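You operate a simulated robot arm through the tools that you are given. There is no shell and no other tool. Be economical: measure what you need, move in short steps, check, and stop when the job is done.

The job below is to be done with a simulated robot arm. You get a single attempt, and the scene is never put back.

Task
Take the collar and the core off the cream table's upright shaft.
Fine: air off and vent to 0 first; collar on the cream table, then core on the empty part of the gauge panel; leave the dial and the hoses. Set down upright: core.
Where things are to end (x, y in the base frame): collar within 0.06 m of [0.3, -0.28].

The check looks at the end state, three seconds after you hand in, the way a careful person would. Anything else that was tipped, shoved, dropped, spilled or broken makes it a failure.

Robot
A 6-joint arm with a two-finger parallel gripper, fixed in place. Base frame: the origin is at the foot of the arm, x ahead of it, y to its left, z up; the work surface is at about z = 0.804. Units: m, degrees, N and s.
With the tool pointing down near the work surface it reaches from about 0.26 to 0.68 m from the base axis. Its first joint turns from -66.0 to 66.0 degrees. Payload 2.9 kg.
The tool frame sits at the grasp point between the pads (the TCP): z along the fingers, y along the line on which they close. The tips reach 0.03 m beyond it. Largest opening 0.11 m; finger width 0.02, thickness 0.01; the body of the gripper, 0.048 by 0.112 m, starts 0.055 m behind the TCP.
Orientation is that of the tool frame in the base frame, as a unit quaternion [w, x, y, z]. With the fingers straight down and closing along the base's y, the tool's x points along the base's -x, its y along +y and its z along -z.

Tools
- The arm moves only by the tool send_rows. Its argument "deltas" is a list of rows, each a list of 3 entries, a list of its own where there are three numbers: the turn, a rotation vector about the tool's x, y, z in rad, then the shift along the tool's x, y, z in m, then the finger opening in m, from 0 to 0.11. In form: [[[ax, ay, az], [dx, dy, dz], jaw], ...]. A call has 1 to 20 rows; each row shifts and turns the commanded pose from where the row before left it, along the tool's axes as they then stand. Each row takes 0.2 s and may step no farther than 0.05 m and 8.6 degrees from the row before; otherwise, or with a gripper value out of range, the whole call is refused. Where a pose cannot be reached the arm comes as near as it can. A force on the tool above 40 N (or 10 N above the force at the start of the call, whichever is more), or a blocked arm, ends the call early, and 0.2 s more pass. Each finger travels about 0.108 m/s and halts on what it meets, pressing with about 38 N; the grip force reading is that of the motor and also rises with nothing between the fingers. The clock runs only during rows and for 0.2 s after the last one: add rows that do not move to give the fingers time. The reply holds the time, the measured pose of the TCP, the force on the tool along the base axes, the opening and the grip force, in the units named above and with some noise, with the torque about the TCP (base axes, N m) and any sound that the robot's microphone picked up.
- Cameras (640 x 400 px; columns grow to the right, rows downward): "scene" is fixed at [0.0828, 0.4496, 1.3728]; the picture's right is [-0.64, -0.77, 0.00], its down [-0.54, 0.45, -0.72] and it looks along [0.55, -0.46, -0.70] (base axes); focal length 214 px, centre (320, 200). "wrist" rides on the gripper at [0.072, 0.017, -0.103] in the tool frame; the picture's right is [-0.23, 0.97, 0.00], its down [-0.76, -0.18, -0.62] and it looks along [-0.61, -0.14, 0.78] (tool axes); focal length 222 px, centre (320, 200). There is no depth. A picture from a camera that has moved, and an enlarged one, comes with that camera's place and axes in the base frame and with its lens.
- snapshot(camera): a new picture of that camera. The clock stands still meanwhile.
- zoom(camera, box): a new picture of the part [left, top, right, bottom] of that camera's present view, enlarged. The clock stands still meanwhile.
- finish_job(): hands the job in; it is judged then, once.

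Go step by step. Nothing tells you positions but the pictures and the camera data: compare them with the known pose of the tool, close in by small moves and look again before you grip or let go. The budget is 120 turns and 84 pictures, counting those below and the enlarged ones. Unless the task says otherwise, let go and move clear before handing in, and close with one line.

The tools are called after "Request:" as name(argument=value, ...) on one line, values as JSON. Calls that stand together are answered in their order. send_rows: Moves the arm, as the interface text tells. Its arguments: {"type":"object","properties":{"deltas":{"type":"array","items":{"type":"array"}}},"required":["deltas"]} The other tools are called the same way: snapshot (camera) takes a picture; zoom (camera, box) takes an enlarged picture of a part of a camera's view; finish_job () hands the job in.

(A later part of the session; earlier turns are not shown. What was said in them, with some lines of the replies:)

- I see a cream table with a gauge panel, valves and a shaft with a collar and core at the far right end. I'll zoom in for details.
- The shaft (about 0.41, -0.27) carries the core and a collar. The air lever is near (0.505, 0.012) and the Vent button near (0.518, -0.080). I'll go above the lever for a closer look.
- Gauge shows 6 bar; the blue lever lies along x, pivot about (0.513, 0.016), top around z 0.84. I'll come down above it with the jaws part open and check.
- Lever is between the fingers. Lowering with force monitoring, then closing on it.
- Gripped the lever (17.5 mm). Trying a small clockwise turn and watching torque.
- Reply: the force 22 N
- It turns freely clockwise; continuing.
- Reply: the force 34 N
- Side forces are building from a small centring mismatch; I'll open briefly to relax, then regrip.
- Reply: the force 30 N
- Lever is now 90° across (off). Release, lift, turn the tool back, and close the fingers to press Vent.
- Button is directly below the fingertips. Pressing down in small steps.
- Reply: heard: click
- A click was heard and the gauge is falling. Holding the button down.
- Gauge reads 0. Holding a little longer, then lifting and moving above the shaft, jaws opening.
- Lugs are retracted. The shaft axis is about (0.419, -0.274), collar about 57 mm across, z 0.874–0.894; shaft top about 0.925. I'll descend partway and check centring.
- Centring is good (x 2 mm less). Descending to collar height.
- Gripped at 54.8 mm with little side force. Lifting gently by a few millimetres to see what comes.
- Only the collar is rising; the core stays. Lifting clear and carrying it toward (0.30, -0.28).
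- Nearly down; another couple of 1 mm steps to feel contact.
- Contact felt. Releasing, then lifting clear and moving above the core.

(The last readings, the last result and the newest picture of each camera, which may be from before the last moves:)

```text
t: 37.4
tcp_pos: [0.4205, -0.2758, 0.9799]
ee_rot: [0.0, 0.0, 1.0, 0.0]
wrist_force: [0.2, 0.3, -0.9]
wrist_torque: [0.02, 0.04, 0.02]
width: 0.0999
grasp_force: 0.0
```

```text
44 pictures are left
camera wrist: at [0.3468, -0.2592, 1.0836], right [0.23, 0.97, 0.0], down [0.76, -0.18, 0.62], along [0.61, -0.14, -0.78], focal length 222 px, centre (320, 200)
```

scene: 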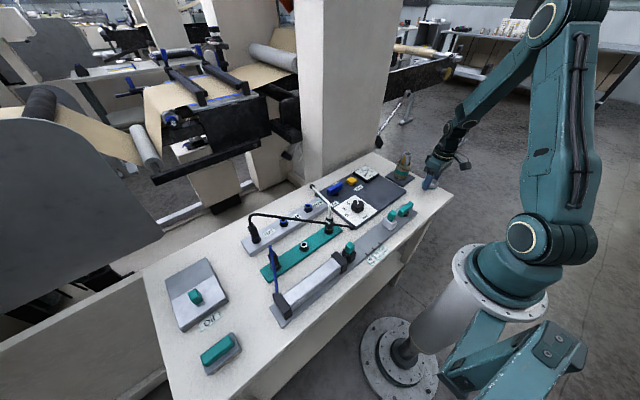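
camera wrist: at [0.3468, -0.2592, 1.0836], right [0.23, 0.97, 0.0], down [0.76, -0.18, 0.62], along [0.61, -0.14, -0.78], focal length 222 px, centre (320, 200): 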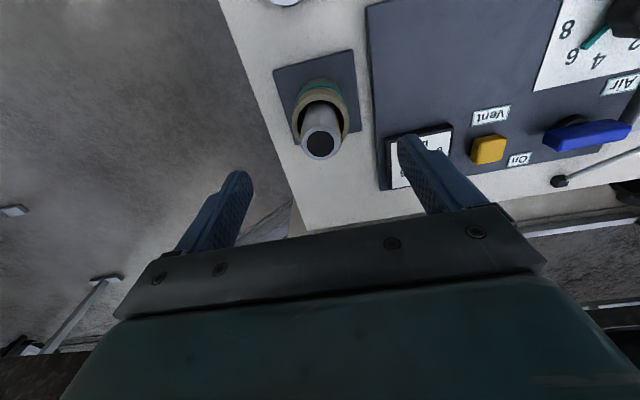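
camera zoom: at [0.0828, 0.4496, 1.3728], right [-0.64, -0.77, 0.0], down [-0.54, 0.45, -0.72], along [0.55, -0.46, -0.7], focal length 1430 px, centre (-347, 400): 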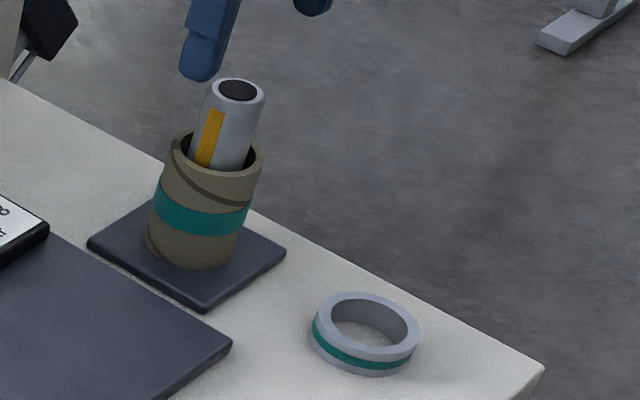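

Collar sits flat at about (0.30, -0.28). Now descending on the core (grip its top ~20 mm, staying clear of the shaft top).

Request:
send_rows(deltas=[[[0, 0, 0], [0.001, 0.0005, 0.03], 0.09], [[0, 0, 0], [0, 0, 0.03], 0.085], [[0, 0, 0], [0, 0, 0.025], 0.08], [[0, 0, 0], [0, 0, 0.012], 0.08], [[0, 0, 0], [0, 0, 0], 0.08]])

Request:
zoom(camera="scene", box=[364, 125, 444, 185])

Request:
snapshot(camera="wrist")

```text
t: 38.6
tcp_pos: [0.4186, -0.2745, 0.8839]
ee_rot: [0.0, 0.0, 1.0, 0.0]
wrist_force: [0.4, 0.8, 0.2]
wrist_torque: [-0.01, 0.0, -0.02]
width: 0.0803
grasp_force: 0.2
```

```text
6.67 times, centred on (404, 155) of scene
camera zoom: at [0.0828, 0.4496, 1.3728], right [-0.64, -0.77, 0.0], down [-0.54, 0.45, -0.72], along [0.55, -0.46, -0.7], focal length 1430 px, centre (-240, 500)
```

zoom: 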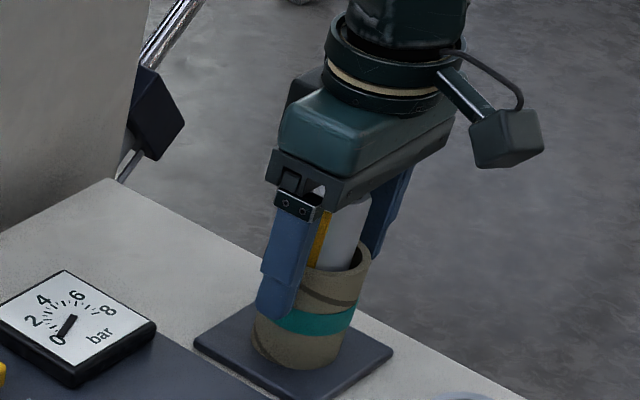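

```text
42 pictures are left
camera wrist: at [0.3453, -0.2583, 0.9872], right [0.23, 0.97, 0.0], down [0.76, -0.18, 0.62], along [0.61, -0.14, -0.78], focal length 222 px, centre (320, 200)
```

wrist: 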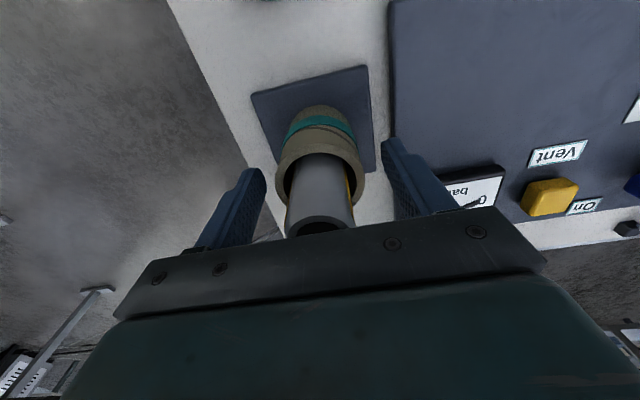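

Request:
send_rows(deltas=[[[0, 0, 0], [0, 0, 0], 0.065], [[0, 0, 0], [0, 0, 0], 0.045], [[0, 0, 0], [0, 0, 0], 0.045]])

```text
t: 39.4
tcp_pos: [0.4181, -0.2747, 0.8835]
ee_rot: [0.0, 0.0, 1.0, 0.0]
wrist_force: [-0.4, -0.9, -0.4]
wrist_torque: [0.01, -0.01, 0.0]
width: 0.0525
grasp_force: 37.8
```

Gripped at 52.5 mm. Lifting a little first.

Request:
send_rows(deltas=[[[0, 0, 0], [0, 0, -0.005], 0.045], [[0, 0, 0], [0, 0, -0.005], 0.045], [[0, 0, 0], [0, 0, -0.01], 0.045]])

Request:
zoom(camera="scene", box=[364, 125, 444, 185])

```text
t: 40.2
tcp_pos: [0.4179, -0.2748, 0.9049]
ee_rot: [0.0, 0.0, 1.0, 0.0]
wrist_force: [-0.1, 0.3, 0.0]
wrist_torque: [0.03, 0.01, 0.01]
width: 0.0522
grasp_force: 37.8
```

```text
6.67 times, centred on (404, 155) of scene
camera zoom: at [0.0828, 0.4496, 1.3728], right [-0.64, -0.77, 0.0], down [-0.54, 0.45, -0.72], along [0.55, -0.46, -0.7], focal length 1430 px, centre (-240, 500)
```

zoom: 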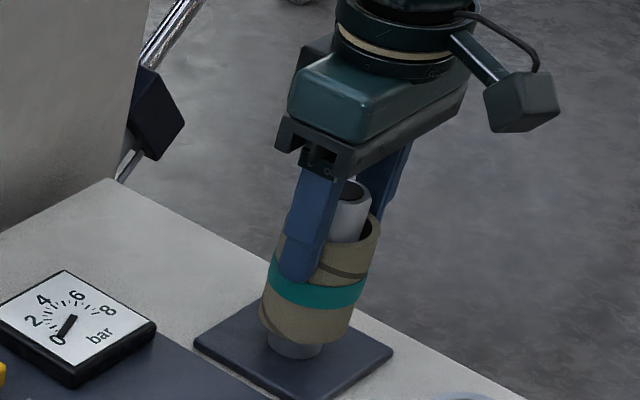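

The core comes up freely. Lifting clear of the shaft and carrying it to about (0.408, -0.124) over the panel.

Request:
send_rows(deltas=[[[0, 0, 0], [0, 0, -0.03], 0.045], [[0, 0, 0], [0, 0, -0.035], 0.045], [[0, 0, 0], [0, 0, -0.035], 0.045], [[0, 0, 0], [0, 0, -0.025], 0.045], [[0, 0, 0], [0, 0, 0], 0.045], [[0, 0, 0], [0.002, 0.03, 0], 0.045], [[0, 0, 0], [0.002, 0.03, 0], 0.045], [[0, 0, 0], [0.002, 0.03, 0], 0.045], [[0, 0, 0], [0.002, 0.03, 0], 0.045], [[0, 0, 0], [0.002, 0.03, 0], 0.045], [[0, 0, 0], [0, 0, 0], 0.045], [[0, 0, 0], [0, 0, 0.03], 0.045], [[0, 0, 0], [0, 0, 0.03], 0.045], [[0, 0, 0], [0, 0, 0.03], 0.045], [[0, 0, 0], [0, 0, 0], 0.045]])

Request:
zoom(camera="scene", box=[316, 125, 444, 225])

Request:
snapshot(camera="wrist")

```text
t: 43.4
tcp_pos: [0.4073, -0.1247, 0.9392]
ee_rot: [0.0, 0.0, 1.0, -0.001]
wrist_force: [-0.5, 0.3, -0.7]
wrist_torque: [0.02, 0.02, 0.0]
width: 0.0524
grasp_force: 38.2
```

```text
4.00 times, centred on (380, 175) of scene
camera zoom: at [0.0828, 0.4496, 1.3728], right [-0.64, -0.77, 0.0], down [-0.54, 0.45, -0.72], along [0.55, -0.46, -0.7], focal length 858 px, centre (80, 300)
```

zoom: 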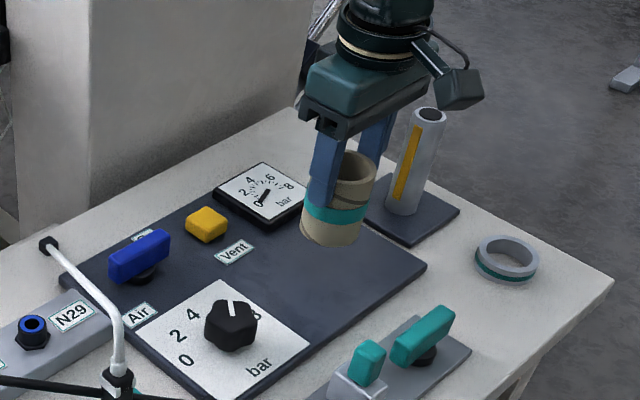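

```text
39 pictures are left
camera wrist: at [0.3343, -0.108, 1.0424], right [0.23, 0.97, 0.0], down [0.76, -0.18, 0.62], along [0.61, -0.14, -0.78], focal length 222 px, centre (320, 200)
```

wrist: 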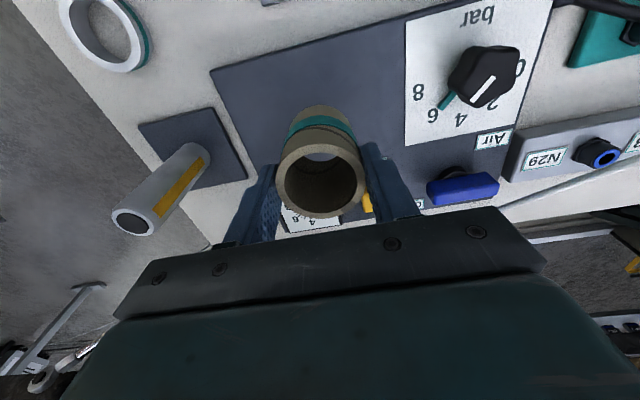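

Good location, clear of gauge, dial and labels. Lowering until contact.

Request:
send_rows(deltas=[[[0, 0, 0], [0, 0, 0.03], 0.045], [[0, 0, 0], [0, 0, 0.018], 0.045], [[0, 0, 0], [0, 0, 0.002], 0.045], [[0, 0, 0], [0, 0, 0.001], 0.045], [[0, 0, 0], [0, 0, 0], 0.045]])

Request:
zoom(camera="scene", box=[348, 145, 412, 195])

```text
t: 44.6
tcp_pos: [0.4072, -0.1248, 0.8879]
ee_rot: [0.0, 0.0, 1.0, -0.001]
wrist_force: [0.5, -0.3, -0.4]
wrist_torque: [0.01, -0.04, -0.03]
width: 0.0525
grasp_force: 38.2
```

```text
8.00 times, centred on (380, 170) of scene
camera zoom: at [0.0828, 0.4496, 1.3728], right [-0.64, -0.77, 0.0], down [-0.54, 0.45, -0.72], along [0.55, -0.46, -0.7], focal length 1716 px, centre (-160, 440)
```

zoom: 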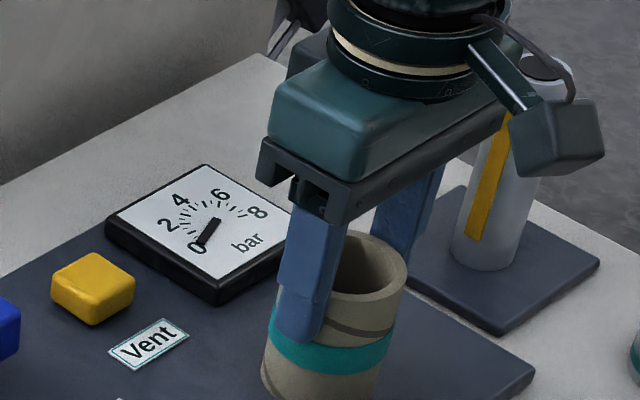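

Request:
send_rows(deltas=[[[0, 0, 0], [0, 0, 0.001], 0.045], [[0, 0, 0], [0, 0, 0.001], 0.045], [[0, 0, 0], [0, 0, 0.001], 0.045]])

```text
t: 45.4
tcp_pos: [0.4079, -0.1243, 0.8883]
ee_rot: [0.0, -0.001, 1.0, 0.0]
wrist_force: [-2.7, -0.8, 6.9]
wrist_torque: [-0.06, 0.05, 0.01]
width: 0.0526
grasp_force: 38.2
stopped in row 3: the force on the tool passed its limit at 42 N (the readings are from after the stop); the commanded pose is now the measured one
```

Contact made. Checking that it stands flush before release.

Request:
zoom(camera="scene", box=[348, 155, 412, 205])

Request:
zoom(camera="wrist", box=[240, 60, 400, 220])

```text
8.00 times, centred on (380, 180) of scene
camera zoom: at [0.0826, 0.4496, 1.3728], right [-0.64, -0.77, 0.0], down [-0.54, 0.45, -0.72], along [0.55, -0.46, -0.7], focal length 1716 px, centre (-160, 360)
```

zoom: 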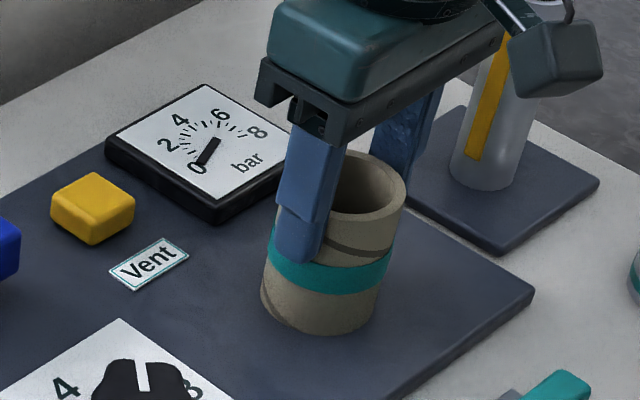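

```text
2.50 times, centred on (320, 140) of wrist
camera zoom: at [0.3348, -0.1086, 0.9911], right [0.23, 0.97, 0.0], down [0.76, -0.18, 0.62], along [0.61, -0.14, -0.78], focal length 555 px, centre (320, 350)
```

zoom: 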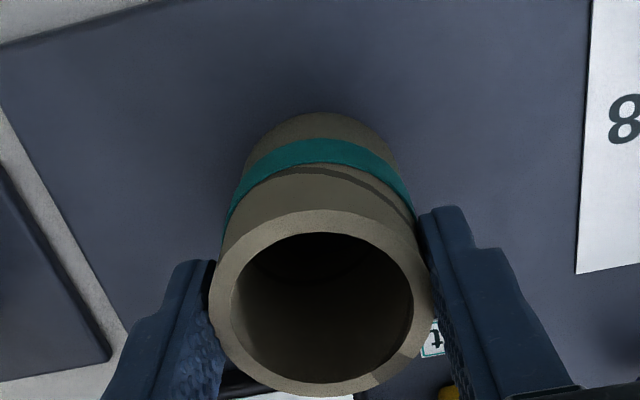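

It's standing on the panel. Opening slowly, then lifting clear.

Request:
send_rows(deltas=[[[0, 0, 0], [0, 0, 0], 0.055], [[0, 0, 0], [0, 0, 0], 0.065], [[0, 0, 0], [0, 0, 0], 0.08], [[0, 0, 0], [0, 0, 0], 0.08], [[0, 0, 0], [0, 0, -0.03], 0.08], [[0, 0, 0], [0, 0, -0.045], 0.08], [[0, 0, 0], [0, 0, -0.045], 0.08], [[0, 0, 0], [0, 0, -0.045], 0.08], [[0, 0, 0], [0, 0, -0.045], 0.08], [[0, 0, 0], [0.03, -0.02, 0], 0.08]])

Request:
zoom(camera="scene", box=[300, 135, 460, 235])

Request:
snapshot(camera="wrist")

Request:
snapshot(camera="scene")

```text
t: 47.6
tcp_pos: [0.3771, -0.1444, 1.099]
ee_rot: [0.0, -0.001, 1.0, 0.001]
wrist_force: [-0.1, -0.8, 0.3]
wrist_torque: [0.02, 0.02, 0.02]
width: 0.0798
grasp_force: 0.2
```

```text
4.00 times, centred on (380, 185) of scene
camera zoom: at [0.0828, 0.4496, 1.3728], right [-0.64, -0.77, 0.0], down [-0.54, 0.45, -0.72], along [0.55, -0.46, -0.7], focal length 858 px, centre (80, 260)
```

zoom: 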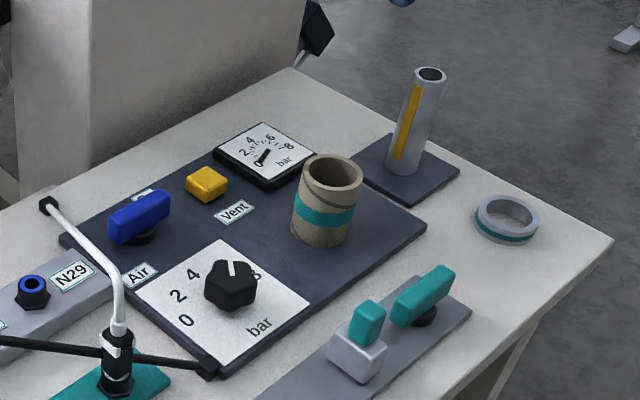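

```text
34 pictures are left
camera wrist: at [0.304, -0.1283, 1.2031], right [0.23, 0.97, 0.0], down [0.76, -0.18, 0.62], along [0.61, -0.14, -0.78], focal length 222 px, centre (320, 200)
```

wrist: 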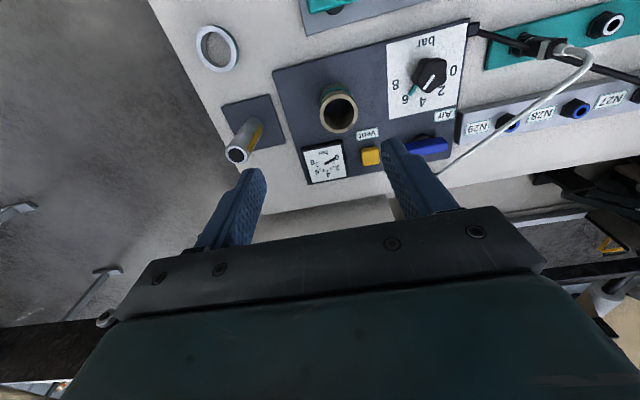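

```text
33 pictures are left
```

scene: 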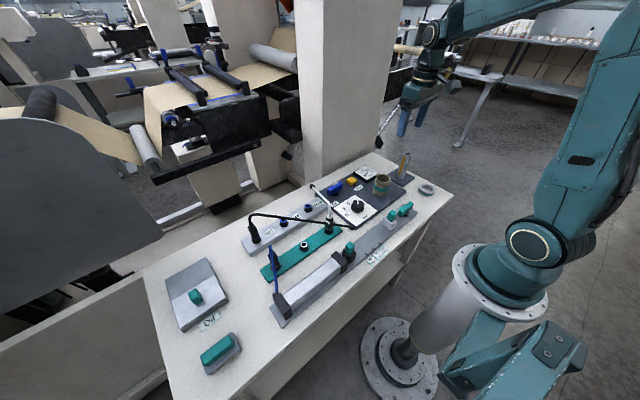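

The core is upright on the empty part of the panel and the collar is flat at about (0.30, -0.28). The gauge reads 0, the air lever is off, and the dial and hoses look unchanged. Handing in.

Request:
finish_job()

```text
The job is handed in.
```

The job is handed in: air off and vented to 0, collar on the cream table at about (0.30, -0.28), core upright on the empty part of the gauge panel, and the dial and hoses left alone.
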